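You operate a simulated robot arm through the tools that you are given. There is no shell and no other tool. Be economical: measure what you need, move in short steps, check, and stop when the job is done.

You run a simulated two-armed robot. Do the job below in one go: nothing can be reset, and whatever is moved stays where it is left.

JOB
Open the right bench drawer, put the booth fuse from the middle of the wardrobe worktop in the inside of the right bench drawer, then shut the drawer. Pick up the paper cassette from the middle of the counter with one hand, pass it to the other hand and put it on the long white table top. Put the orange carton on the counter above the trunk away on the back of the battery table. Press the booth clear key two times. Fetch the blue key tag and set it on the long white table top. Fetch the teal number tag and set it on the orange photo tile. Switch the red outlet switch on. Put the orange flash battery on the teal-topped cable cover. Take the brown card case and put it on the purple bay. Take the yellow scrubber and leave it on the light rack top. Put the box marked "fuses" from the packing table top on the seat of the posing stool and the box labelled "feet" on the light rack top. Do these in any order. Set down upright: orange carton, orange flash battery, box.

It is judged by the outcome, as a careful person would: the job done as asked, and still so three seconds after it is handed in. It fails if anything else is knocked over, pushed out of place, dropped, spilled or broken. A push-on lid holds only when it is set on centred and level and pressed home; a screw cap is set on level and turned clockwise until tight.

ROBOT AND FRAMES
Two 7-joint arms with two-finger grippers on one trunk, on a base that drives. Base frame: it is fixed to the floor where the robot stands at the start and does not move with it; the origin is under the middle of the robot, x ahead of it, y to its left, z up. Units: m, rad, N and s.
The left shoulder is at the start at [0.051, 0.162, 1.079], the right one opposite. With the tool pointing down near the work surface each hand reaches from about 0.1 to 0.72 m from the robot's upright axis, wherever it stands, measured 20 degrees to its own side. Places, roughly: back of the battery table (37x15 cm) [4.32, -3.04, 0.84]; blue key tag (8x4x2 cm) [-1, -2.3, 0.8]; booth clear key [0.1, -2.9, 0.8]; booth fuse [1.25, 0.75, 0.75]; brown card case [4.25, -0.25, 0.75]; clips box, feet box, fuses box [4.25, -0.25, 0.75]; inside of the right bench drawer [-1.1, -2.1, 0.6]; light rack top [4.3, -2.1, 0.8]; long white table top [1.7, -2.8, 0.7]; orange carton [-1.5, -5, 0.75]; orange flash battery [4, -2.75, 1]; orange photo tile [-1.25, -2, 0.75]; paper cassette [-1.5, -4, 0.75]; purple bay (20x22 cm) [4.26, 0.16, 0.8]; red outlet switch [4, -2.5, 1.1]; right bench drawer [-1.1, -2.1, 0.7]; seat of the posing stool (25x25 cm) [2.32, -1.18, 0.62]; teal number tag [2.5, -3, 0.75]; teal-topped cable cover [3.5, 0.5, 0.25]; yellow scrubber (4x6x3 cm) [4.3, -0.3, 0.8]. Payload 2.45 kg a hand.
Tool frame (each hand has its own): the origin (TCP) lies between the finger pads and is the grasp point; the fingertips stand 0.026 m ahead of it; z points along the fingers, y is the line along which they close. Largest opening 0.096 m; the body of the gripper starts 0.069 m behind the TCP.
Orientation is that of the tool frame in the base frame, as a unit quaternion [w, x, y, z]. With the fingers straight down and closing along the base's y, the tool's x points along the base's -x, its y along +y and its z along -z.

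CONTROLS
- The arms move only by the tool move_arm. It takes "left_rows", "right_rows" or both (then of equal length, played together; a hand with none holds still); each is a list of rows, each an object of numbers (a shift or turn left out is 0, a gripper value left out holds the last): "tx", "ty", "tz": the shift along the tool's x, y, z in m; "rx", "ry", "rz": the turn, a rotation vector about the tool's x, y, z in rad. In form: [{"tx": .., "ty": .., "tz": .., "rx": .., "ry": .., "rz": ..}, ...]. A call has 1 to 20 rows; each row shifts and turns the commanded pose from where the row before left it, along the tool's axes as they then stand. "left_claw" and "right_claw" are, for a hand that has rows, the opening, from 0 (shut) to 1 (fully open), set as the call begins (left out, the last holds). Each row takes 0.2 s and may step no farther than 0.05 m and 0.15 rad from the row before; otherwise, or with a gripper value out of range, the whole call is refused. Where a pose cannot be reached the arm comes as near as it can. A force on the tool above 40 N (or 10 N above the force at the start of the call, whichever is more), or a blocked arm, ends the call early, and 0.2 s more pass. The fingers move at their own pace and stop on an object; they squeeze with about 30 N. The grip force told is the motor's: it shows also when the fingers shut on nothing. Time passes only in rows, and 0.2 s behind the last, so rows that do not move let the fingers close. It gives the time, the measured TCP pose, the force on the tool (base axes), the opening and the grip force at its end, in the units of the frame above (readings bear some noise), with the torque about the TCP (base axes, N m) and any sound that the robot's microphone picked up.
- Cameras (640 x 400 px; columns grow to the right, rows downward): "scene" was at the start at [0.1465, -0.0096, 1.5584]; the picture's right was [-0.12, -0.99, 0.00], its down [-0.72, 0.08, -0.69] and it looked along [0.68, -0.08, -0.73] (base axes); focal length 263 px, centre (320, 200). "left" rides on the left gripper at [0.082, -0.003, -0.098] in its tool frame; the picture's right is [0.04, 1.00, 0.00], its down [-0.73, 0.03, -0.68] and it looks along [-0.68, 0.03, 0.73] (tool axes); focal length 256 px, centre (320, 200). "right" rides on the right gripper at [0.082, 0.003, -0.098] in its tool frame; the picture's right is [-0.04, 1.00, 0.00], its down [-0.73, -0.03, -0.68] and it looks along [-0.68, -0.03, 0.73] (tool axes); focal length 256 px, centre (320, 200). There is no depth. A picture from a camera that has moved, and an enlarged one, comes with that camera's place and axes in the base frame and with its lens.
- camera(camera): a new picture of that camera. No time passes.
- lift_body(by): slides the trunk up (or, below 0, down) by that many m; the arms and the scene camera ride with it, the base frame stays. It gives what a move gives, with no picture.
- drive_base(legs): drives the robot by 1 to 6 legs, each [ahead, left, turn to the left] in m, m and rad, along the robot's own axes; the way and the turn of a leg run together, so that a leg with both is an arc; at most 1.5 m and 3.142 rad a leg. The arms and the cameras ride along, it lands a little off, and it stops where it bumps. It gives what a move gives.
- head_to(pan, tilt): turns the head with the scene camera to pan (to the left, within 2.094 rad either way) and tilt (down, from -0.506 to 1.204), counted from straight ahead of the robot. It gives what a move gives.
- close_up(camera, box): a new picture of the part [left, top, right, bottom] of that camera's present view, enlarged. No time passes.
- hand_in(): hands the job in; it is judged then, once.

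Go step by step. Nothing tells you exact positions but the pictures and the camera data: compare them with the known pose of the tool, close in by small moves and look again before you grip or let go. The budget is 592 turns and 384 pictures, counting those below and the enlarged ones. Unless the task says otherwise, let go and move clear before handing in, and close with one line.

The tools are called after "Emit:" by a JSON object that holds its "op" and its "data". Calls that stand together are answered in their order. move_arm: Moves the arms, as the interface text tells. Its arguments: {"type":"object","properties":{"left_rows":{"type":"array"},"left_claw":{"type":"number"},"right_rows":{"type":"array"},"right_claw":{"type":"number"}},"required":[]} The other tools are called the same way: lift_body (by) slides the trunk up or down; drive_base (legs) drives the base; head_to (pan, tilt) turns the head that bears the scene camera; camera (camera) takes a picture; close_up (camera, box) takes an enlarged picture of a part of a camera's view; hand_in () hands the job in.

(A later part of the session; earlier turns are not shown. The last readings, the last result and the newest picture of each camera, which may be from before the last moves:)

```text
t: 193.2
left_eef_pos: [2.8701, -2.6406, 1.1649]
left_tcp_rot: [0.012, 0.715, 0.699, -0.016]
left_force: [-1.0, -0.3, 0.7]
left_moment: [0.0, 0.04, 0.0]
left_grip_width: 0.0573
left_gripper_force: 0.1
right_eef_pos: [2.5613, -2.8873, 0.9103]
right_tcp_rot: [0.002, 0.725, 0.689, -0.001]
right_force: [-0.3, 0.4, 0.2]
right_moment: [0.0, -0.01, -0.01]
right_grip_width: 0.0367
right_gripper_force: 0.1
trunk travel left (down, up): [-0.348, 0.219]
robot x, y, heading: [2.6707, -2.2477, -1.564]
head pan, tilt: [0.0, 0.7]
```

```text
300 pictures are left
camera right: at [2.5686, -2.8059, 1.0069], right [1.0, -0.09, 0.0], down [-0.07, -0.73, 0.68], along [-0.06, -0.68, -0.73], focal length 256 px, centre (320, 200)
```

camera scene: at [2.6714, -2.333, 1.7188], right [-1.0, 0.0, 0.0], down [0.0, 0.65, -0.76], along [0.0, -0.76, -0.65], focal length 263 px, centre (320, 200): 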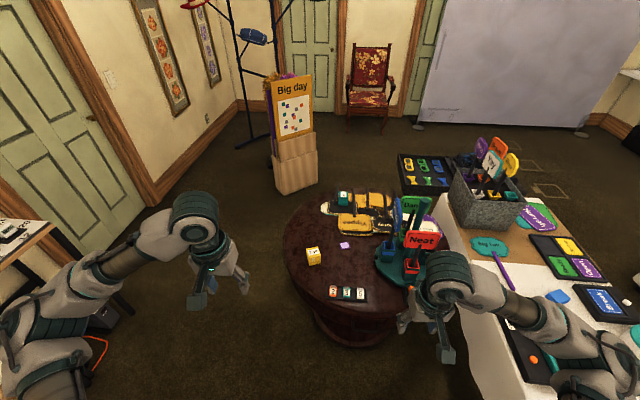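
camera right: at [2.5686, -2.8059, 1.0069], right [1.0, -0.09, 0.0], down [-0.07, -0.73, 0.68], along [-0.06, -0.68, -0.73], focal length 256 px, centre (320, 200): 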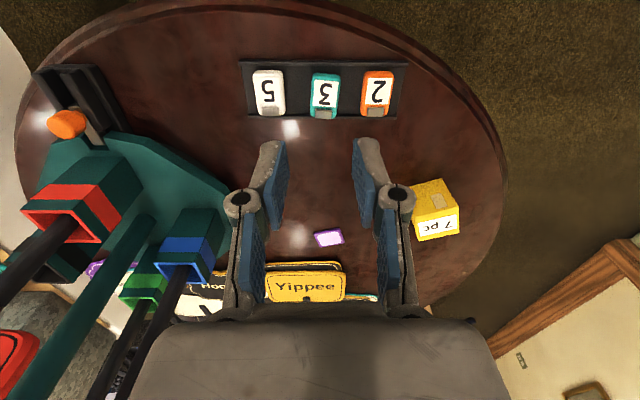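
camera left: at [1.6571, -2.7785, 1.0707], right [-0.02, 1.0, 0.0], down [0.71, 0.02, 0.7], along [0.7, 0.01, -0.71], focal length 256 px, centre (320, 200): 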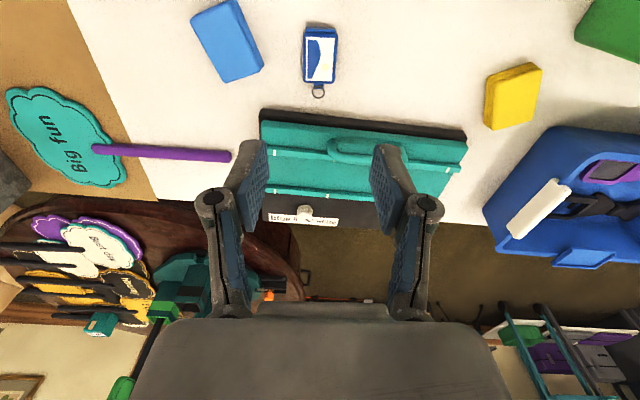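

Emit:
{"op": "lift_body", "data": {"by": -0.1}}

Emit:
{"op": "close_up", "data": {"camera": "right", "box": [230, 50, 410, 170]}}

```text
t: 194.6
left_eef_pos: [2.87, -2.6403, 1.0673]
left_tcp_rot: [0.012, 0.715, 0.699, -0.016]
left_force: [0.1, -0.1, 0.3]
left_moment: [-0.01, -0.01, -0.01]
left_grip_width: 0.0576
left_gripper_force: 0.1
right_eef_pos: [2.56, -2.8865, 0.8106]
right_tcp_rot: [0.004, 0.725, 0.688, -0.002]
right_force: [0.4, -0.1, 0.0]
right_moment: [0.0, -0.05, -0.01]
right_grip_width: 0.0364
right_gripper_force: 0.0
trunk travel left (down, up): [-0.248, 0.319]
robot x, y, heading: [2.6715, -2.2522, -1.569]
head pan, tilt: [0.0, 0.7]
```

```text
3.33 times, centred on (320, 110) of right
camera zoom: at [2.5684, -2.8042, 0.9085], right [1.0, -0.09, 0.0], down [-0.07, -0.73, 0.68], along [-0.06, -0.68, -0.73], focal length 853 px, centre (320, 500)
```

zoom: 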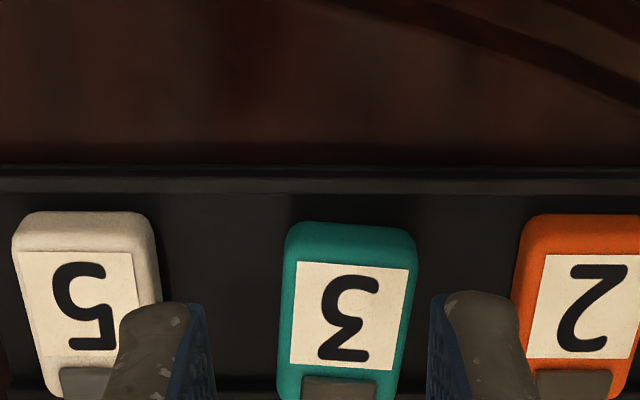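

Emit:
{"op": "move_arm", "data": {"right_rows": [{"tx": -0.006, "ty": 0.009}, {"tz": 0.02}, {}]}}

Emit:
{"op": "camera", "data": {"camera": "right"}}

```text
t: 195.4
left_eef_pos: [2.8708, -2.6408, 1.066]
left_tcp_rot: [0.011, 0.715, 0.699, -0.016]
left_force: [0.3, -0.5, 0.0]
left_moment: [-0.01, -0.02, 0.02]
left_grip_width: 0.0578
left_gripper_force: 0.0
right_eef_pos: [2.5699, -2.8929, 0.7913]
right_tcp_rot: [0.003, 0.725, 0.689, -0.001]
right_force: [0.1, 0.5, 0.3]
right_moment: [-0.01, 0.01, 0.01]
right_grip_width: 0.0365
right_gripper_force: 0.1
trunk travel left (down, up): [-0.248, 0.319]
robot x, y, heading: [2.671, -2.2505, -1.568]
head pan, tilt: [0.0, 0.7]
```

```text
298 pictures are left
camera right: at [2.577, -2.8113, 0.8869], right [1.0, -0.09, 0.0], down [-0.07, -0.73, 0.68], along [-0.06, -0.68, -0.73], focal length 256 px, centre (320, 200)
```

right: 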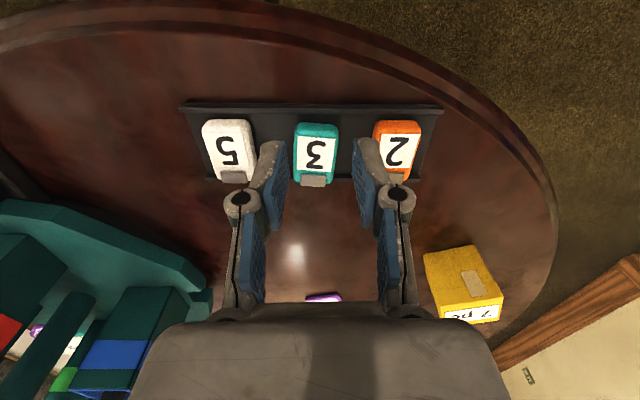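

Emit:
{"op": "move_arm", "data": {"right_rows": [{"ty": -0.002, "tz": 0.01}, {"tz": 0.008}, {}]}}

Emit:
{"op": "move_arm", "data": {"right_rows": [{}, {}, {}], "right_claw": 0}}

Emit:
{"op": "camera", "data": {"camera": "right"}}

```text
t: 196.2
left_eef_pos: [2.8702, -2.6395, 1.066]
left_tcp_rot: [0.011, 0.715, 0.699, -0.016]
left_force: [-0.1, 0.5, 0.2]
left_moment: [-0.03, 0.0, -0.01]
left_grip_width: 0.0578
left_gripper_force: 0.1
right_eef_pos: [2.568, -2.8943, 0.7725]
right_tcp_rot: [0.003, 0.725, 0.689, -0.001]
right_force: [-0.6, -1.3, -0.8]
right_moment: [0.03, 0.0, 0.0]
right_grip_width: 0.0368
right_gripper_force: 0.0
trunk travel left (down, up): [-0.248, 0.319]
robot x, y, heading: [2.6652, -2.2474, -1.568]
head pan, tilt: [0.0, 0.7]
```

```text
t: 197.0
left_eef_pos: [2.8706, -2.6409, 1.0661]
left_tcp_rot: [0.011, 0.715, 0.699, -0.016]
left_force: [0.2, -1.4, -0.6]
left_moment: [0.02, 0.04, 0.0]
left_grip_width: 0.0577
left_gripper_force: 0.0
right_eef_pos: [2.5693, -2.8926, 0.7729]
right_tcp_rot: [0.002, 0.725, 0.689, -0.002]
right_force: [-0.2, 0.6, -0.1]
right_moment: [-0.01, 0.01, -0.01]
right_grip_width: 0.0
right_gripper_force: 28.3
trunk travel left (down, up): [-0.248, 0.319]
robot x, y, heading: [2.6727, -2.2495, -1.566]
head pan, tilt: [0.0, 0.7]
```

```text
297 pictures are left
camera right: at [2.5751, -2.8115, 0.8694], right [1.0, -0.09, 0.0], down [-0.07, -0.73, 0.68], along [-0.06, -0.68, -0.73], focal length 256 px, centre (320, 200)
```

right: 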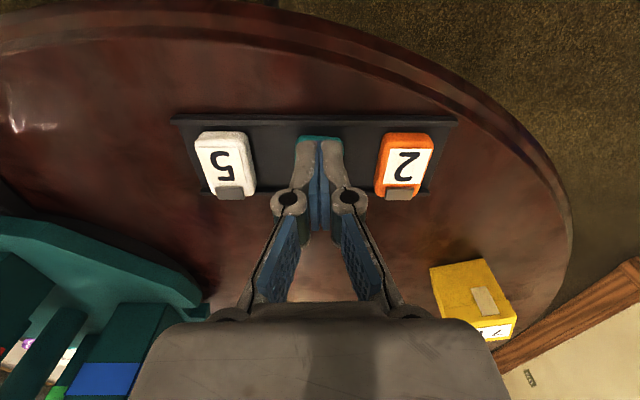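

Emit:
{"op": "move_arm", "data": {"right_rows": [{"tz": -0.02}, {}], "right_claw": 0.38}}

Emit:
{"op": "move_arm", "data": {"right_rows": [{"tz": 0.015}, {"tz": 0.012}, {"tz": 0.006}, {}]}}

Emit:
{"op": "camera", "data": {"camera": "right"}}

```text
t: 197.6
left_eef_pos: [2.8701, -2.64, 1.0665]
left_tcp_rot: [0.011, 0.715, 0.699, -0.016]
left_force: [0.6, 0.3, -0.4]
left_moment: [0.05, 0.0, -0.01]
left_grip_width: 0.0579
left_gripper_force: 0.0
right_eef_pos: [2.5672, -2.8925, 0.7911]
right_tcp_rot: [0.003, 0.724, 0.689, -0.001]
right_force: [-1.1, -0.3, -0.3]
right_moment: [0.02, -0.01, -0.01]
right_grip_width: 0.0365
right_gripper_force: 0.1
trunk travel left (down, up): [-0.248, 0.319]
robot x, y, heading: [2.6722, -2.2482, -1.565]
head pan, tilt: [0.0, 0.7]
```

```text
t: 198.6
left_eef_pos: [2.8693, -2.6395, 1.067]
left_tcp_rot: [0.011, 0.714, 0.7, -0.017]
left_force: [-0.2, 1.1, 0.1]
left_moment: [-0.02, 0.0, -0.01]
left_grip_width: 0.0577
left_gripper_force: 0.0
right_eef_pos: [2.5681, -2.8923, 0.7581]
right_tcp_rot: [0.002, 0.725, 0.689, 0.0]
right_force: [0.0, -0.5, 0.1]
right_moment: [0.01, 0.01, 0.05]
right_grip_width: 0.0364
right_gripper_force: 0.1
trunk travel left (down, up): [-0.248, 0.319]
robot x, y, heading: [2.67, -2.2525, -1.566]
head pan, tilt: [0.0, 0.7]
```

```text
296 pictures are left
camera right: at [2.575, -2.8107, 0.8562], right [1.0, -0.09, 0.0], down [-0.07, -0.73, 0.68], along [-0.06, -0.68, -0.73], focal length 256 px, centre (320, 200)
```

right: 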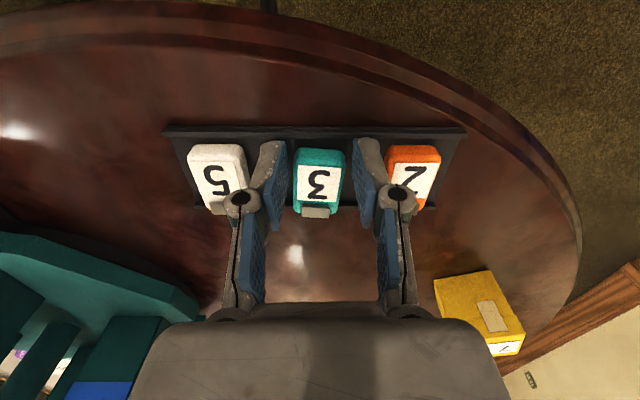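

Emit:
{"op": "move_arm", "data": {"right_rows": [{"tx": -0.011, "tz": 0.003}, {}]}}

Emit:
{"op": "move_arm", "data": {"right_rows": [{}, {}, {}], "right_claw": 0}}

Emit:
{"op": "camera", "data": {"camera": "right"}}

```text
t: 199.2
left_eef_pos: [2.8705, -2.6397, 1.0661]
left_tcp_rot: [0.011, 0.715, 0.699, -0.016]
left_force: [0.2, -0.7, 0.4]
left_moment: [0.0, 0.0, 0.0]
left_grip_width: 0.0575
left_gripper_force: 0.1
right_eef_pos: [2.5672, -2.9041, 0.7565]
right_tcp_rot: [0.003, 0.725, 0.689, -0.002]
right_force: [0.2, 0.1, 0.5]
right_moment: [-0.01, 0.02, 0.0]
right_grip_width: 0.0363
right_gripper_force: 0.1
trunk travel left (down, up): [-0.248, 0.319]
robot x, y, heading: [2.6709, -2.2498, -1.57]
head pan, tilt: [0.0, 0.7]
```

```text
t: 200.0
left_eef_pos: [2.8698, -2.641, 1.0657]
left_tcp_rot: [0.011, 0.715, 0.699, -0.016]
left_force: [0.3, 0.5, 0.1]
left_moment: [0.0, 0.0, 0.0]
left_grip_width: 0.0576
left_gripper_force: 0.0
right_eef_pos: [2.5669, -2.9035, 0.7572]
right_tcp_rot: [0.003, 0.725, 0.689, -0.002]
right_force: [0.3, 0.1, -0.5]
right_moment: [-0.02, 0.0, 0.03]
right_grip_width: 0.0288
right_gripper_force: 30.0
trunk travel left (down, up): [-0.248, 0.319]
robot x, y, heading: [2.667, -2.2486, -1.568]
head pan, tilt: [0.0, 0.7]
```

```text
295 pictures are left
camera right: at [2.5744, -2.8223, 0.8534], right [1.0, -0.09, 0.0], down [-0.07, -0.73, 0.68], along [-0.06, -0.68, -0.73], focal length 256 px, centre (320, 200)
```

right: 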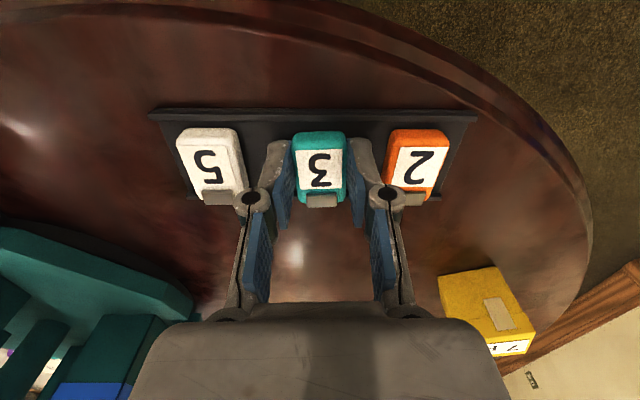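

Gripped (0.029). Lift it and check.

Emit:
{"op": "move_arm", "data": {"right_rows": [{"tz": -0.02}, {"tz": -0.03}, {"tz": -0.04}, {"tz": -0.05}, {"tz": -0.05}, {"tz": -0.05}, {}]}}

Emit:
{"op": "camera", "data": {"camera": "right"}}

```text
t: 201.6
left_eef_pos: [2.8706, -2.6416, 1.0657]
left_tcp_rot: [0.011, 0.716, 0.698, -0.016]
left_force: [0.2, -0.5, -1.1]
left_moment: [0.0, 0.0, 0.02]
left_grip_width: 0.0578
left_gripper_force: 0.0
right_eef_pos: [2.5674, -2.9033, 0.9955]
right_tcp_rot: [0.003, 0.725, 0.689, -0.002]
right_force: [-0.1, 0.1, -0.3]
right_moment: [0.01, -0.02, -0.02]
right_grip_width: 0.0286
right_gripper_force: 29.9
trunk travel left (down, up): [-0.248, 0.319]
robot x, y, heading: [2.6698, -2.2483, -1.564]
head pan, tilt: [0.0, 0.7]
```

```text
294 pictures are left
camera right: at [2.5749, -2.8215, 1.092], right [1.0, -0.09, 0.0], down [-0.07, -0.73, 0.68], along [-0.06, -0.68, -0.73], focal length 256 px, centre (320, 200)
```

right: 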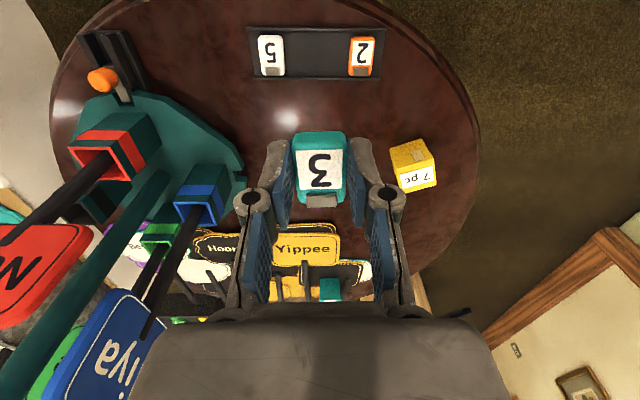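

Emit:
{"op": "move_arm", "data": {"right_rows": [{"tx": 0.03, "rz": -0.06}, {"tx": 0.045, "ty": -0.01}, {"tx": 0.045, "ty": -0.01}, {"tx": 0.045, "ty": -0.02}, {"tx": 0.045, "ty": -0.02}, {"tx": 0.04, "ty": -0.02}, {"ty": -0.02}, {}]}}

Emit:
{"op": "lift_body", "data": {"by": 0.2}}

Emit:
{"op": "drive_base", "data": {"legs": [[-0.49, 0, 0], [0, 0, -1.575], [1.4, 0, 0], [1.4, 0, 0]]}}

```text
t: 203.4
left_eef_pos: [2.8692, -2.6407, 1.0661]
left_tcp_rot: [0.013, 0.715, 0.699, -0.016]
left_force: [-0.7, 0.2, 0.7]
left_moment: [0.02, 0.02, 0.01]
left_grip_width: 0.0574
left_gripper_force: 0.0
right_eef_pos: [2.4654, -2.6531, 0.9934]
right_tcp_rot: [0.002, 0.704, 0.71, -0.001]
right_force: [-0.6, 0.3, -0.9]
right_moment: [0.0, 0.01, -0.03]
right_grip_width: 0.0286
right_gripper_force: 30.6
trunk travel left (down, up): [-0.248, 0.319]
robot x, y, heading: [2.6664, -2.2506, -1.566]
head pan, tilt: [0.0, 0.7]
```

```text
t: 205.5
left_eef_pos: [2.8696, -2.6418, 1.2654]
left_tcp_rot: [0.011, 0.715, 0.699, -0.016]
left_force: [-0.1, -0.4, 0.4]
left_moment: [-0.02, -0.01, 0.0]
left_grip_width: 0.0577
left_gripper_force: 0.0
right_eef_pos: [2.4659, -2.6533, 1.1952]
right_tcp_rot: [0.002, 0.704, 0.71, -0.001]
right_force: [0.1, -1.6, -0.4]
right_moment: [0.0, 0.03, -0.01]
right_grip_width: 0.0286
right_gripper_force: 30.5
trunk travel left (down, up): [-0.448, 0.119]
robot x, y, heading: [2.6689, -2.2509, -1.567]
head pan, tilt: [0.0, 0.7]
```

```text
t: 225.3
left_eef_pos: [-0.5067, -1.9222, 1.267]
left_tcp_rot: [-0.003, 1.0, -0.017, -0.019]
left_force: [-0.8, 0.1, -0.1]
left_moment: [-0.03, 0.03, 0.01]
left_grip_width: 0.0577
left_gripper_force: 0.0
right_eef_pos: [-0.5157, -1.5204, 1.1945]
right_tcp_rot: [0.001, 1.0, 0.0, -0.004]
right_force: [1.3, -0.5, 0.2]
right_moment: [0.0, 0.03, 0.01]
right_grip_width: 0.0285
right_gripper_force: 30.0
trunk travel left (down, up): [-0.448, 0.119]
robot x, y, heading: [-0.1135, -1.7281, 3.135]
head pan, tilt: [0.0, 0.7]
```

Emit:
{"op": "drive_base", "data": {"legs": [[0.2, 0.2, 0], [0.2, 0.2, 0]]}}

Emit:
{"op": "head_to", "data": {"pan": 0, "tilt": 0.9}}

Emit:
{"op": "camera", "data": {"camera": "scene"}}

Emit:
{"op": "camera", "data": {"camera": "right"}}

```text
t: 228.9
left_eef_pos: [-0.9037, -2.331, 1.2663]
left_tcp_rot: [-0.005, 1.0, -0.015, -0.021]
left_force: [0.1, 0.1, 0.7]
left_moment: [-0.01, 0.03, 0.0]
left_grip_width: 0.0576
left_gripper_force: 0.0
right_eef_pos: [-0.9138, -1.9273, 1.1981]
right_tcp_rot: [-0.001, 1.0, 0.001, -0.005]
right_force: [0.6, -0.4, -0.3]
right_moment: [-0.03, 0.02, 0.02]
right_grip_width: 0.0285
right_gripper_force: 29.9
trunk travel left (down, up): [-0.448, 0.119]
robot x, y, heading: [-0.5154, -2.1279, 3.136]
head pan, tilt: [0.0, 0.7]
```

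```text
t: 229.6
left_eef_pos: [-0.902, -2.3291, 1.2676]
left_tcp_rot: [-0.005, 1.0, -0.015, -0.022]
left_force: [-0.2, -0.6, -0.5]
left_moment: [-0.01, -0.02, 0.03]
left_grip_width: 0.0574
left_gripper_force: 0.1
right_eef_pos: [-0.9115, -1.9272, 1.1977]
right_tcp_rot: [0.0, 1.0, 0.001, -0.006]
right_force: [0.2, 0.2, 0.0]
right_moment: [0.05, 0.01, 0.03]
right_grip_width: 0.0289
right_gripper_force: 29.8
trunk travel left (down, up): [-0.448, 0.119]
robot x, y, heading: [-0.5153, -2.133, 3.135]
head pan, tilt: [0.0, 0.901]
```

```text
293 pictures are left
camera scene: at [-0.5816, -2.1385, 1.7506], right [0.0, 1.0, 0.0], down [0.79, 0.0, -0.62], along [-0.62, 0.01, -0.79], focal length 263 px, centre (320, 200)
```

scene: 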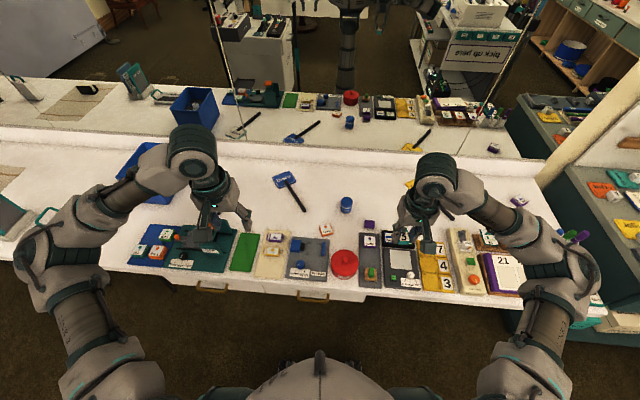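

```text
292 pictures are left
camera right: at [-0.8298, -1.9296, 1.2942], right [-0.04, -1.0, 0.0], down [-0.73, 0.03, 0.69], along [-0.69, 0.03, -0.73], focal length 256 px, centre (320, 200)
```

right: 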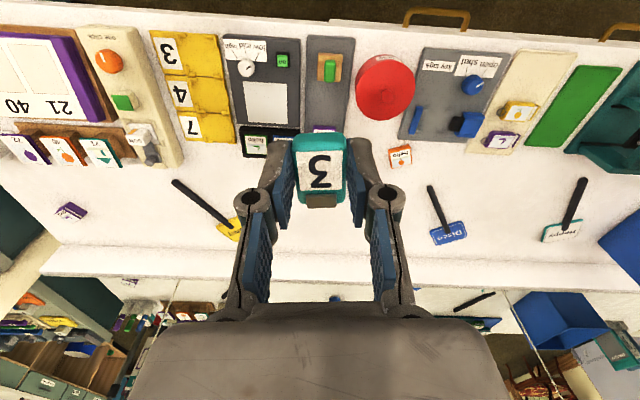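

Emit:
{"op": "close_up", "data": {"camera": "scene", "box": [250, 180, 410, 280]}}

Emit:
{"op": "close_up", "data": {"camera": "scene", "box": [420, 190, 580, 290]}}

```text
4.00 times, centred on (330, 230) of scene
camera zoom: at [-0.5816, -2.1385, 1.7506], right [0.0, 1.0, 0.0], down [0.79, 0.0, -0.62], along [-0.62, 0.01, -0.79], focal length 1050 px, centre (280, 80)
```

zoom: 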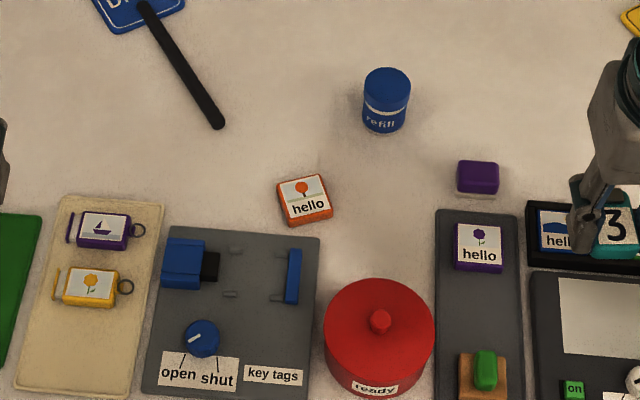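

```text
4.00 times, centred on (500, 240) of scene
camera zoom: at [-0.5816, -2.1385, 1.7506], right [0.0, 1.0, 0.0], down [0.79, 0.0, -0.62], along [-0.62, 0.01, -0.79], focal length 1050 px, centre (-400, 40)
```

zoom: 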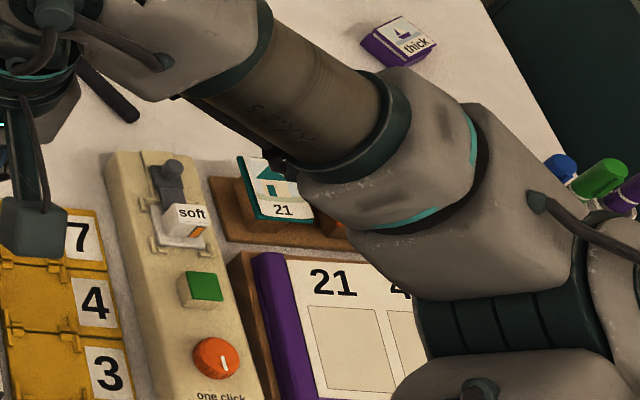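

Emit:
{"op": "lift_body", "data": {"by": -0.25}}

Emit:
{"op": "move_arm", "data": {"right_rows": [{"tx": -0.038, "ty": 0.025}, {"tx": -0.038, "ty": 0.025}, {"tx": -0.038, "ty": 0.025}, {"tx": -0.038, "ty": 0.025}, {"tx": -0.038, "ty": 0.025}, {"tx": -0.038, "ty": 0.025}, {"tx": -0.038, "ty": 0.025}, {}, {}]}}

Emit:
{"op": "camera", "data": {"camera": "right"}}

```text
t: 232.2
left_eef_pos: [-0.9015, -2.3214, 1.0204]
left_tcp_rot: [-0.002, 1.0, -0.015, -0.021]
left_force: [0.0, 0.0, 0.0]
left_moment: [0.01, -0.01, 0.01]
left_grip_width: 0.0576
left_gripper_force: 0.1
right_eef_pos: [-0.9104, -1.9176, 0.9467]
right_tcp_rot: [0.002, 1.0, 0.002, -0.007]
right_force: [0.6, -0.5, 1.0]
right_moment: [0.02, 0.0, -0.02]
right_grip_width: 0.0286
right_gripper_force: 30.3
trunk travel left (down, up): [-0.198, 0.369]
robot x, y, heading: [-0.5133, -2.1293, 3.141]
head pan, tilt: [0.0, 0.901]
```

```text
t: 234.2
left_eef_pos: [-0.9022, -2.3191, 1.0187]
left_tcp_rot: [-0.002, 1.0, -0.015, -0.022]
left_force: [0.1, -0.4, 0.2]
left_moment: [0.02, 0.04, 0.03]
left_grip_width: 0.0575
left_gripper_force: 0.1
right_eef_pos: [-1.18, -2.0929, 0.9501]
right_tcp_rot: [0.003, 1.0, 0.001, -0.006]
right_force: [-1.1, -0.3, -1.1]
right_moment: [-0.02, 0.0, -0.03]
right_grip_width: 0.0285
right_gripper_force: 29.7
trunk travel left (down, up): [-0.198, 0.369]
robot x, y, heading: [-0.5134, -2.1242, 3.138]
head pan, tilt: [0.0, 0.901]
```

```text
289 pictures are left
camera right: at [-1.0977, -2.0953, 1.0469], right [-0.04, -1.0, 0.01], down [-0.73, 0.03, 0.69], along [-0.69, 0.02, -0.73], focal length 256 px, centre (320, 200)
```

right: 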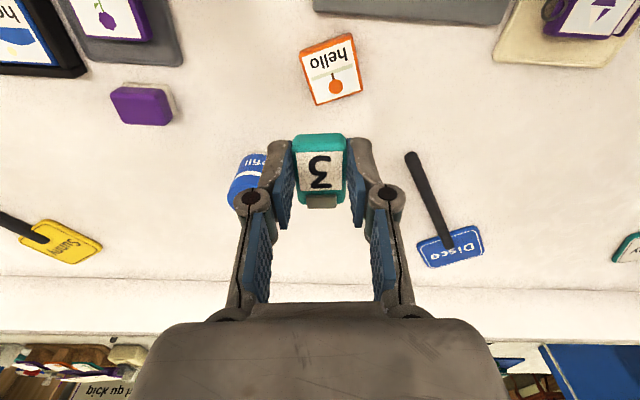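

Emit:
{"op": "move_arm", "data": {"right_rows": [{"tx": 0.004, "ty": 0.01, "rz": -0.13}, {"rz": -0.13}, {"tz": 0.04}, {"tz": 0.04}, {}]}}

Emit:
{"op": "camera", "data": {"camera": "right"}}

```text
t: 235.4
left_eef_pos: [-0.9004, -2.3213, 1.02]
left_tcp_rot: [-0.002, 1.0, -0.015, -0.022]
left_force: [-0.6, 0.9, 0.0]
left_moment: [0.02, -0.01, -0.01]
left_grip_width: 0.0574
left_gripper_force: 0.1
right_eef_pos: [-1.1753, -2.1049, 0.8725]
right_tcp_rot: [0.001, 0.991, 0.131, -0.006]
right_force: [0.2, -0.6, -0.2]
right_moment: [0.02, 0.03, -0.02]
right_grip_width: 0.0287
right_gripper_force: 30.0
trunk travel left (down, up): [-0.198, 0.369]
robot x, y, heading: [-0.515, -2.1239, 3.142]
head pan, tilt: [0.0, 0.901]
```

```text
288 pictures are left
camera right: at [-1.0944, -2.0864, 0.9686], right [0.22, -0.98, 0.0], down [-0.71, -0.16, 0.69], along [-0.67, -0.15, -0.73], focal length 256 px, centre (320, 200)
```

right: 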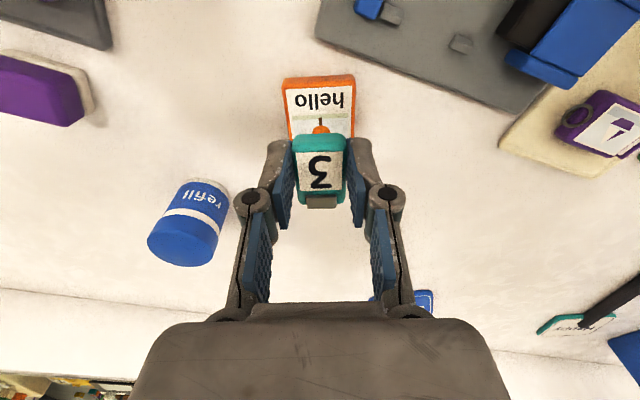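

Emit:
{"op": "move_arm", "data": {"right_rows": [{"tz": 0.02}, {"tz": 0.015}, {"tz": 0.008}, {"tz": 0.006}, {"tz": 0.005}, {"tz": 0.005}, {"tz": 0.005}]}}

Emit:
{"op": "camera", "data": {"camera": "right"}}

```text
t: 236.8
left_eef_pos: [-0.8987, -2.3203, 1.0201]
left_tcp_rot: [-0.001, 1.0, -0.015, -0.022]
left_force: [-0.3, -0.4, 0.0]
left_moment: [0.03, -0.04, -0.01]
left_grip_width: 0.0577
left_gripper_force: 0.1
right_eef_pos: [-1.1743, -2.1036, 0.8225]
right_tcp_rot: [0.003, 0.991, 0.13, -0.012]
right_force: [8.3, 1.1, 20.4]
right_moment: [0.13, -0.46, -0.04]
right_grip_width: 0.0288
right_gripper_force: 30.6
trunk travel left (down, up): [-0.198, 0.369]
robot x, y, heading: [-0.5161, -2.1307, 3.138]
head pan, tilt: [0.0, 0.901]
stopped in row 6 (right hand): the force on the tool passed its limit at 44 N (the readings are from after the stop); the commanded pose is now the measured one
```

```text
287 pictures are left
camera right: at [-1.0935, -2.0861, 0.9176], right [0.22, -0.98, 0.0], down [-0.7, -0.16, 0.7], along [-0.68, -0.16, -0.72], focal length 256 px, centre (320, 200)
```

right: 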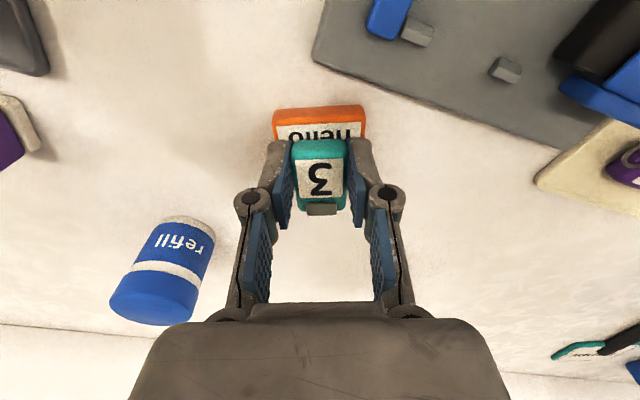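

Emit:
{"op": "move_arm", "data": {"right_rows": [{}, {}, {}], "right_claw": 0.5}}

Emit:
{"op": "move_arm", "data": {"right_rows": [{"tz": -0.02}, {"tz": -0.04}, {"tz": -0.05}, {"tz": -0.05}, {}]}}

Emit:
{"op": "close_up", "data": {"camera": "right", "box": [240, 0, 400, 140]}}

```text
t: 237.6
left_eef_pos: [-0.8989, -2.3186, 1.0203]
left_tcp_rot: [-0.001, 1.0, -0.015, -0.024]
left_force: [0.3, 0.7, 0.3]
left_moment: [0.04, -0.04, -0.04]
left_grip_width: 0.0576
left_gripper_force: 0.1
right_eef_pos: [-1.1752, -2.1045, 0.8206]
right_tcp_rot: [0.003, 0.991, 0.131, -0.011]
right_force: [1.3, -0.4, 15.2]
right_moment: [0.05, -0.17, 0.05]
right_grip_width: 0.0441
right_gripper_force: 9.6
trunk travel left (down, up): [-0.198, 0.369]
robot x, y, heading: [-0.5172, -2.1295, 3.133]
head pan, tilt: [0.0, 0.901]
```

```text
t: 238.8
left_eef_pos: [-0.9004, -2.3211, 1.0199]
left_tcp_rot: [-0.002, 1.0, -0.015, -0.022]
left_force: [-0.1, -0.3, 0.4]
left_moment: [-0.02, -0.03, 0.01]
left_grip_width: 0.0575
left_gripper_force: 0.1
right_eef_pos: [-1.1734, -2.1038, 0.9795]
right_tcp_rot: [0.002, 0.991, 0.131, -0.011]
right_force: [-0.1, 0.5, -0.2]
right_moment: [0.0, 0.02, 0.01]
right_grip_width: 0.0481
right_gripper_force: 0.0
trunk travel left (down, up): [-0.198, 0.369]
robot x, y, heading: [-0.5164, -2.1238, 3.141]
head pan, tilt: [0.0, 0.901]
```

```text
2.86 times, centred on (320, 70) of right
camera zoom: at [-1.0917, -2.0859, 1.0757], right [0.22, -0.98, 0.0], down [-0.7, -0.16, 0.69], along [-0.68, -0.15, -0.72], focal length 731 px, centre (320, 571)
```

zoom: 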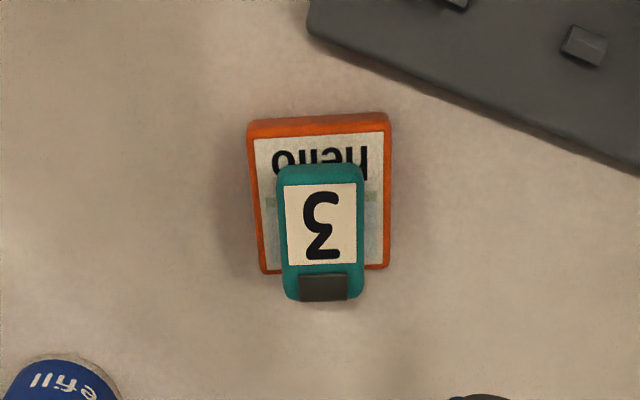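

Emit:
{"op": "move_arm", "data": {"right_rows": [{"tx": 0.04, "rz": 0.13}, {"tx": 0.045, "rz": 0.13}, {"tx": 0.045, "ty": -0.02}, {"tx": 0.045, "ty": -0.03}, {"tx": 0.045, "ty": -0.03}, {"tx": 0.04, "ty": -0.03}, {}]}}

Emit:
{"op": "lift_body", "data": {"by": 0.2}}

Emit:
{"op": "head_to", "data": {"pan": 1.3, "tilt": 0.6}}

Emit:
{"op": "camera", "data": {"camera": "scene"}}

```text
refused: row 4 steps farther than a row can; nothing moved
```

```text
t: 240.9
left_eef_pos: [-0.8992, -2.3211, 1.22]
left_tcp_rot: [-0.001, 1.0, -0.015, -0.022]
left_force: [-0.3, -0.4, 0.0]
left_moment: [0.0, 0.01, -0.02]
left_grip_width: 0.0576
left_gripper_force: 0.1
right_eef_pos: [-1.1584, -2.1037, 1.2351]
right_tcp_rot: [-0.003, 0.99, 0.131, -0.054]
right_force: [-0.3, 0.5, 0.3]
right_moment: [-0.01, 0.01, 0.02]
right_grip_width: 0.0481
right_gripper_force: 0.2
trunk travel left (down, up): [-0.398, 0.169]
robot x, y, heading: [-0.5176, -2.129, 3.142]
head pan, tilt: [0.0, 0.901]
```

```text
t: 242.4
left_eef_pos: [-0.899, -2.3203, 1.2201]
left_tcp_rot: [0.0, 1.0, -0.015, -0.023]
left_force: [0.1, 0.3, 0.5]
left_moment: [-0.02, 0.0, -0.01]
left_grip_width: 0.0576
left_gripper_force: 0.0
right_eef_pos: [-1.1585, -2.1046, 1.2355]
right_tcp_rot: [-0.003, 0.99, 0.131, -0.055]
right_force: [-0.6, -0.1, -0.2]
right_moment: [0.0, 0.01, 0.02]
right_grip_width: 0.0481
right_gripper_force: 0.0
trunk travel left (down, up): [-0.398, 0.169]
robot x, y, heading: [-0.5145, -2.1331, 3.139]
head pan, tilt: [1.3, 0.6]
```

```text
285 pictures are left
camera scene: at [-0.5389, -2.2166, 1.7255], right [-0.96, 0.27, 0.0], down [0.16, 0.55, -0.82], along [-0.22, -0.79, -0.57], focal length 263 px, centre (320, 200)
```

scene: 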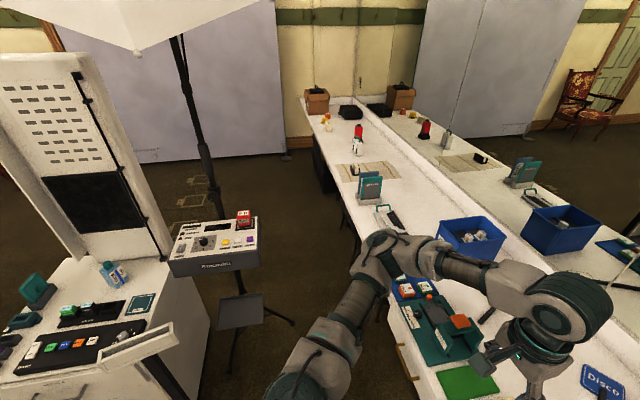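

Emit:
{"op": "move_arm", "data": {"right_rows": [{"tx": 0.04, "rz": 0.13}, {"tx": 0.045, "rz": 0.13}, {"tx": 0.04, "ty": -0.02}, {"tx": 0.04, "ty": -0.025}, {"tx": 0.04, "ty": -0.025}, {"tx": 0.04, "ty": -0.025}, {}]}}

Emit:
{"op": "camera", "data": {"camera": "scene"}}

```text
t: 244.0
left_eef_pos: [-0.8999, -2.3172, 1.2206]
left_tcp_rot: [-0.002, 1.0, -0.016, -0.022]
left_force: [0.2, 0.3, 0.0]
left_moment: [0.03, -0.02, 0.01]
left_grip_width: 0.0576
left_gripper_force: 0.1
right_eef_pos: [-0.9145, -1.9892, 1.206]
right_tcp_rot: [0.005, 0.999, 0.001, -0.053]
right_force: [-0.2, -1.0, 0.0]
right_moment: [-0.03, -0.01, 0.02]
right_grip_width: 0.0481
right_gripper_force: 0.1
trunk travel left (down, up): [-0.398, 0.169]
robot x, y, heading: [-0.5137, -2.1285, 3.138]
head pan, tilt: [1.3, 0.6]
```

```text
284 pictures are left
camera scene: at [-0.5382, -2.2104, 1.7258], right [-0.96, 0.27, 0.0], down [0.16, 0.54, -0.83], along [-0.22, -0.8, -0.56], focal length 263 px, centre (320, 200)
```

scene: 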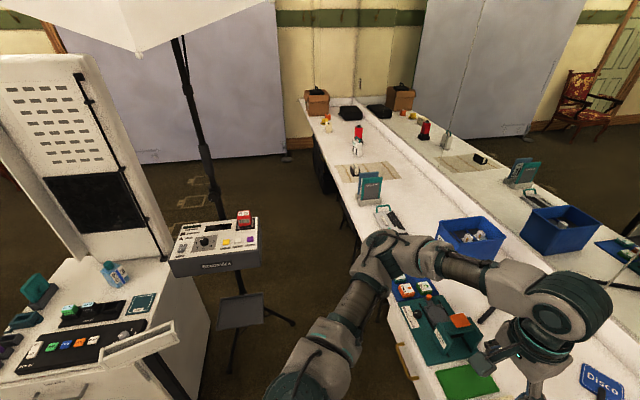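

Emit:
{"op": "move_arm", "data": {"right_rows": [{"ry": 0.106}, {}]}}

Emit:
{"op": "drive_base", "data": {"legs": [[-0.1, -0.35, 0], [-1.35, 0, 0], [0, 0, 1.57]]}}

Emit:
{"op": "head_to", "data": {"pan": 0, "tilt": 0.6}}

Emit:
{"op": "camera", "data": {"camera": "scene"}}

```text
t: 244.6
left_eef_pos: [-0.8994, -2.3216, 1.22]
left_tcp_rot: [-0.002, 1.0, -0.016, -0.023]
left_force: [0.5, -0.5, -0.5]
left_moment: [-0.01, -0.02, 0.03]
left_grip_width: 0.0578
left_gripper_force: 0.1
right_eef_pos: [-0.9144, -1.9914, 1.2071]
right_tcp_rot: [0.003, 1.0, 0.001, 0.0]
right_force: [-0.5, 0.1, -0.1]
right_moment: [0.01, -0.02, 0.03]
right_grip_width: 0.0481
right_gripper_force: 0.0
trunk travel left (down, up): [-0.398, 0.169]
robot x, y, heading: [-0.5159, -2.125, 3.135]
head pan, tilt: [1.3, 0.6]
```

```text
t: 257.1
left_eef_pos: [1.1639, -2.1563, 1.216]
left_tcp_rot: [0.008, 0.718, 0.696, -0.025]
left_force: [0.8, -1.1, -0.5]
left_moment: [0.02, 0.04, 0.0]
left_grip_width: 0.0577
left_gripper_force: 0.0
right_eef_pos: [0.8352, -2.1702, 1.2096]
right_tcp_rot: [-0.005, 0.708, 0.707, -0.007]
right_force: [0.7, 1.7, 0.1]
right_moment: [-0.05, 0.04, 0.0]
right_grip_width: 0.0481
right_gripper_force: 0.0
trunk travel left (down, up): [-0.398, 0.169]
robot x, y, heading: [0.9489, -1.7703, -1.582]
head pan, tilt: [1.3, 0.6]
```

```text
t: 258.6
left_eef_pos: [1.1233, -2.1523, 1.2241]
left_tcp_rot: [0.022, 0.718, 0.695, -0.013]
left_force: [0.1, 0.1, 0.3]
left_moment: [0.0, -0.03, 0.0]
left_grip_width: 0.0576
left_gripper_force: 0.0
right_eef_pos: [0.7952, -2.1654, 1.2066]
right_tcp_rot: [0.009, 0.707, 0.707, 0.004]
right_force: [-0.4, 0.9, 0.3]
right_moment: [-0.03, -0.01, 0.0]
right_grip_width: 0.0482
right_gripper_force: 0.0
trunk travel left (down, up): [-0.398, 0.169]
robot x, y, heading: [0.9476, -1.7726, -1.579]
head pan, tilt: [0.0, 0.6]
```

```text
283 pictures are left
camera scene: at [0.9173, -1.8606, 1.725], right [-1.0, 0.01, -0.02], down [0.02, 0.57, -0.82], along [0.0, -0.82, -0.57], focal length 263 px, centre (320, 200)
```

scene: 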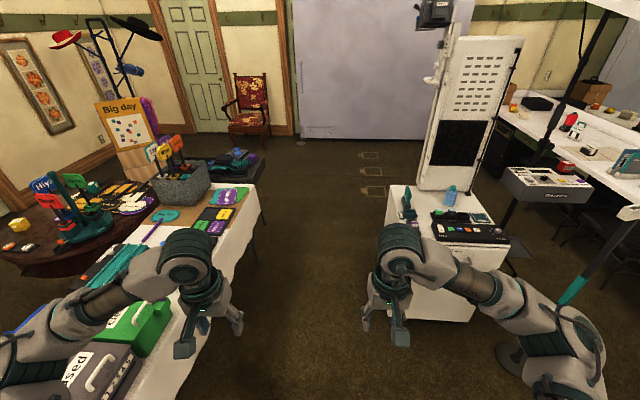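

Emit:
{"op": "drive_base", "data": {"legs": [[1.1, 0, 0], [1.1, 0, 0], [0, 0, -1.56]]}}

Emit:
{"op": "camera", "data": {"camera": "scene"}}

```text
t: 273.2
left_eef_pos: [0.5533, -4.1564, 1.2251]
left_tcp_rot: [0.008, 1.0, 0.001, -0.026]
left_force: [0.4, 0.1, 0.0]
left_moment: [0.05, 0.04, -0.02]
left_grip_width: 0.0576
left_gripper_force: 0.0
right_eef_pos: [0.53, -3.8277, 1.2079]
right_tcp_rot: [0.011, 1.0, 0.016, -0.004]
right_force: [0.6, -0.7, -0.1]
right_moment: [0.02, 0.02, 0.02]
right_grip_width: 0.0479
right_gripper_force: 0.0
trunk travel left (down, up): [-0.398, 0.169]
robot x, y, heading: [0.9275, -3.9722, -3.112]
head pan, tilt: [0.0, 0.6]
```

```text
282 pictures are left
camera scene: at [0.8416, -4.0018, 1.7249], right [-0.03, 1.0, 0.02], down [0.57, 0.03, -0.82], along [-0.82, -0.01, -0.57], focal length 263 px, centre (320, 200)
```

scene: 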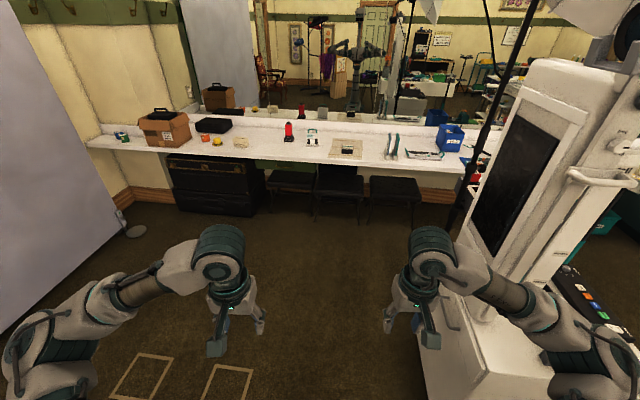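

Emit:
{"op": "close_up", "data": {"camera": "scene", "box": [90, 95, 290, 195]}}

Emit:
{"op": "close_up", "data": {"camera": "scene", "box": [270, 95, 470, 195]}}

```text
3.20 times, centred on (190, 145) of scene
camera zoom: at [0.8416, -4.0018, 1.7249], right [-0.03, 1.0, 0.02], down [0.57, 0.03, -0.82], along [-0.82, -0.01, -0.57], focal length 840 px, centre (736, 376)
```

zoom: 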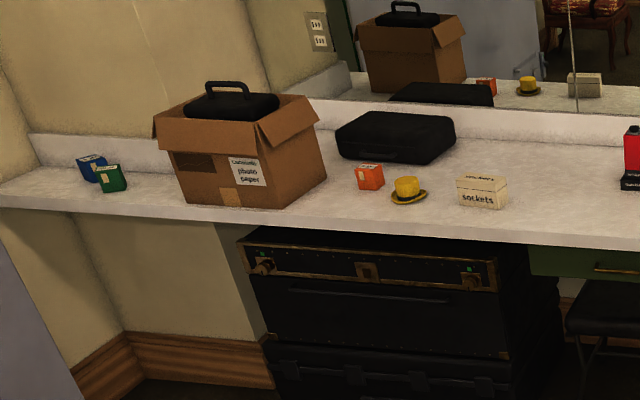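

```text
3.20 times, centred on (370, 145) of scene
camera zoom: at [0.8416, -4.0018, 1.7249], right [-0.03, 1.0, 0.02], down [0.57, 0.03, -0.82], along [-0.82, -0.01, -0.57], focal length 840 px, centre (160, 376)
```

zoom: 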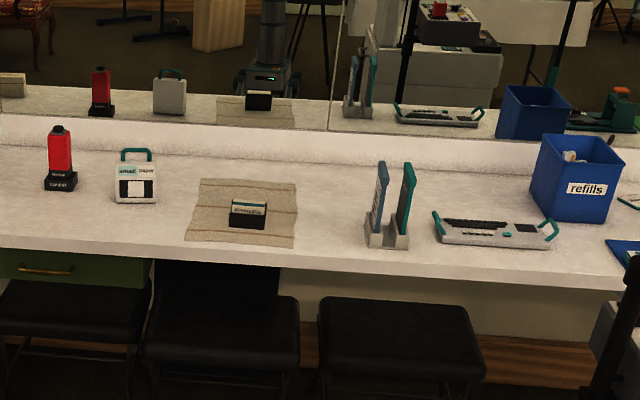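

Emit:
{"op": "drive_base", "data": {"legs": [[1.4, 0.1, 0]]}}

Emit:
{"op": "head_to", "data": {"pan": 0, "tilt": 0.75}}

Emit:
{"op": "camera", "data": {"camera": "scene"}}

Emit:
{"op": "camera", "data": {"camera": "left"}}

```text
t: 280.2
left_eef_pos: [-0.8317, -4.2402, 1.2312]
left_tcp_rot: [0.03, 0.999, 0.007, -0.025]
left_force: [1.6, 0.4, -0.5]
left_moment: [0.01, 0.12, 0.01]
left_grip_width: 0.0575
left_gripper_force: 0.0
right_eef_pos: [-0.8619, -3.9133, 1.1988]
right_tcp_rot: [0.032, 0.999, 0.022, -0.003]
right_force: [-2.2, 0.1, -1.3]
right_moment: [-0.01, -0.2, -0.01]
right_grip_width: 0.0479
right_gripper_force: 0.1
trunk travel left (down, up): [-0.398, 0.169]
robot x, y, heading: [-0.4581, -4.0999, -3.102]
head pan, tilt: [0.0, 0.6]
```

```text
t: 280.9
left_eef_pos: [-0.8258, -4.2421, 1.2345]
left_tcp_rot: [0.026, 0.999, 0.004, -0.028]
left_force: [0.6, 0.9, 0.6]
left_moment: [-0.13, 0.09, -0.02]
left_grip_width: 0.0575
left_gripper_force: 0.2
right_eef_pos: [-0.8547, -3.9143, 1.2043]
right_tcp_rot: [0.025, 0.999, 0.019, -0.005]
right_force: [-0.4, -0.1, -0.1]
right_moment: [-0.09, -0.1, -0.01]
right_grip_width: 0.0482
right_gripper_force: 0.1
trunk travel left (down, up): [-0.398, 0.169]
robot x, y, heading: [-0.4577, -4.0892, -3.096]
head pan, tilt: [0.0, 0.75]
```

```text
279 pictures are left
camera scene: at [-0.5432, -4.0646, 1.7123], right [-0.04, 1.0, -0.02], down [0.68, 0.01, -0.73], along [-0.73, -0.04, -0.68], focal length 263 px, centre (320, 200)
```

scene: 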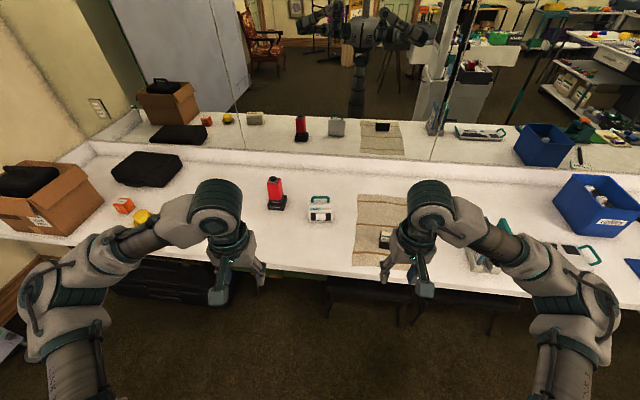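

```text
278 pictures are left
camera left: at [-0.7379, -4.2332, 1.3278], right [0.05, -1.0, 0.05], down [-0.69, 0.0, 0.72], along [-0.72, -0.07, -0.69], focal length 256 px, centre (320, 200)
```

left: 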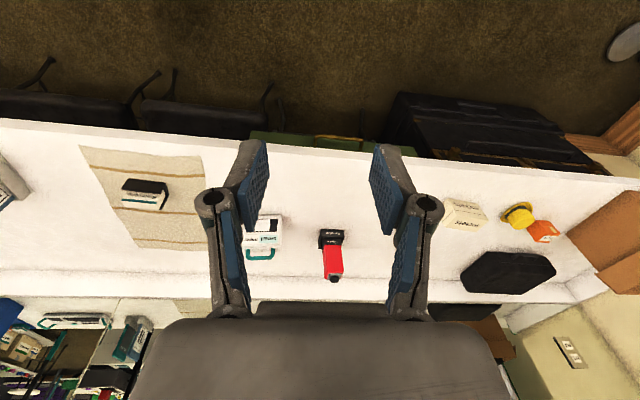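

Emit:
{"op": "drive_base", "data": {"legs": [[0.26, 0, -0.045]]}}

Emit:
{"op": "head_to", "data": {"pan": 0, "tilt": 0.85}}

Emit:
{"op": "close_up", "data": {"camera": "scene", "box": [240, 120, 400, 220]}}

Emit:
{"op": "camera", "data": {"camera": "scene"}}

```text
t: 282.8
left_eef_pos: [-1.0885, -4.2339, 1.2348]
left_tcp_rot: [0.024, 0.999, -0.02, -0.033]
left_force: [1.0, 0.3, 1.0]
left_moment: [-0.07, 0.05, -0.03]
left_grip_width: 0.0575
left_gripper_force: 0.1
right_eef_pos: [-1.1029, -3.9051, 1.2056]
right_tcp_rot: [0.025, 1.0, -0.004, -0.008]
right_force: [-0.3, 0.9, -0.8]
right_moment: [-0.07, -0.04, -0.01]
right_grip_width: 0.0479
right_gripper_force: 0.1
trunk travel left (down, up): [-0.398, 0.169]
robot x, y, heading: [-0.7182, -4.0954, 3.131]
head pan, tilt: [0.0, 0.75]
```

```text
t: 283.4
left_eef_pos: [-1.0903, -4.2923, 1.2279]
left_tcp_rot: [0.002, 0.999, -0.017, -0.03]
left_force: [-1.0, -1.5, -0.8]
left_moment: [0.12, -0.07, 0.04]
left_grip_width: 0.0574
left_gripper_force: 0.0
right_eef_pos: [-1.104, -3.9632, 1.213]
right_tcp_rot: [0.003, 1.0, 0.0, -0.007]
right_force: [-1.1, -1.1, 0.1]
right_moment: [0.11, 0.04, 0.0]
right_grip_width: 0.048
right_gripper_force: 0.1
trunk travel left (down, up): [-0.398, 0.169]
robot x, y, heading: [-0.7197, -4.107, 3.132]
head pan, tilt: [0.0, 0.85]
```

```text
4.00 times, centred on (320, 170) of scene
camera zoom: at [-0.7974, -4.1659, 1.7033], right [0.0, 1.0, 0.04], down [0.75, 0.02, -0.66], along [-0.66, 0.03, -0.75], focal length 1050 px, centre (320, 320)
```

zoom: 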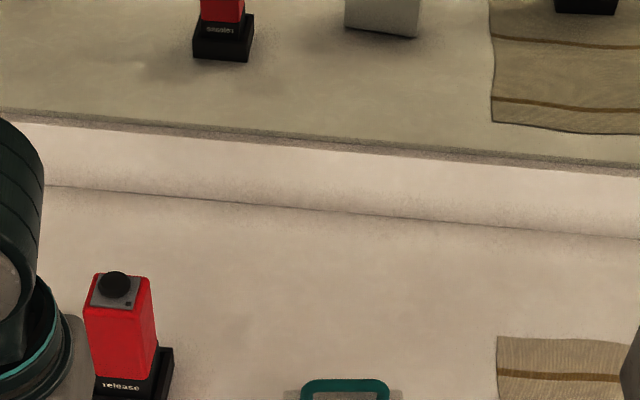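

```text
276 pictures are left
camera scene: at [-0.7974, -4.1659, 1.7033], right [0.0, 1.0, 0.04], down [0.75, 0.02, -0.66], along [-0.66, 0.03, -0.75], focal length 263 px, centre (320, 200)
```

scene: 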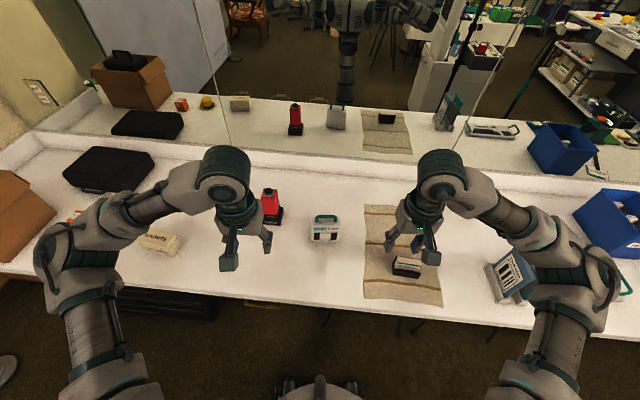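

Emit:
{"op": "move_arm", "data": {"right_rows": [{}, {}, {}, {}, {}, {}]}}

Emit:
{"op": "close_up", "data": {"camera": "scene", "box": [280, 190, 380, 260]}}

```text
t: 285.0
left_eef_pos: [-1.0821, -4.2809, 1.2298]
left_tcp_rot: [0.004, 0.999, -0.018, -0.034]
left_force: [-0.3, -0.2, 0.3]
left_moment: [0.07, -0.01, 0.05]
left_grip_width: 0.0579
left_gripper_force: 0.0
right_eef_pos: [-1.0987, -3.953, 1.215]
right_tcp_rot: [0.002, 1.0, -0.002, -0.01]
right_force: [0.3, -1.4, 0.3]
right_moment: [0.1, 0.08, 0.02]
right_grip_width: 0.0482
right_gripper_force: 0.1
trunk travel left (down, up): [-0.398, 0.169]
robot x, y, heading: [-0.718, -4.0924, 3.133]
head pan, tilt: [0.0, 0.85]
stopped in row 6 (right hand): the arm was blocked; the commanded pose is now the measured one
```

```text
5.71 times, centred on (330, 225) of scene
camera zoom: at [-0.795, -4.0963, 1.7045], right [0.0, 1.0, 0.0], down [0.75, 0.0, -0.66], along [-0.66, 0.0, -0.75], focal length 1501 px, centre (263, 57)
```

zoom: 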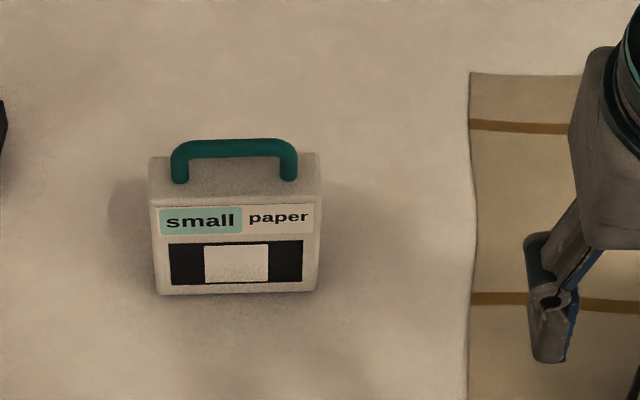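

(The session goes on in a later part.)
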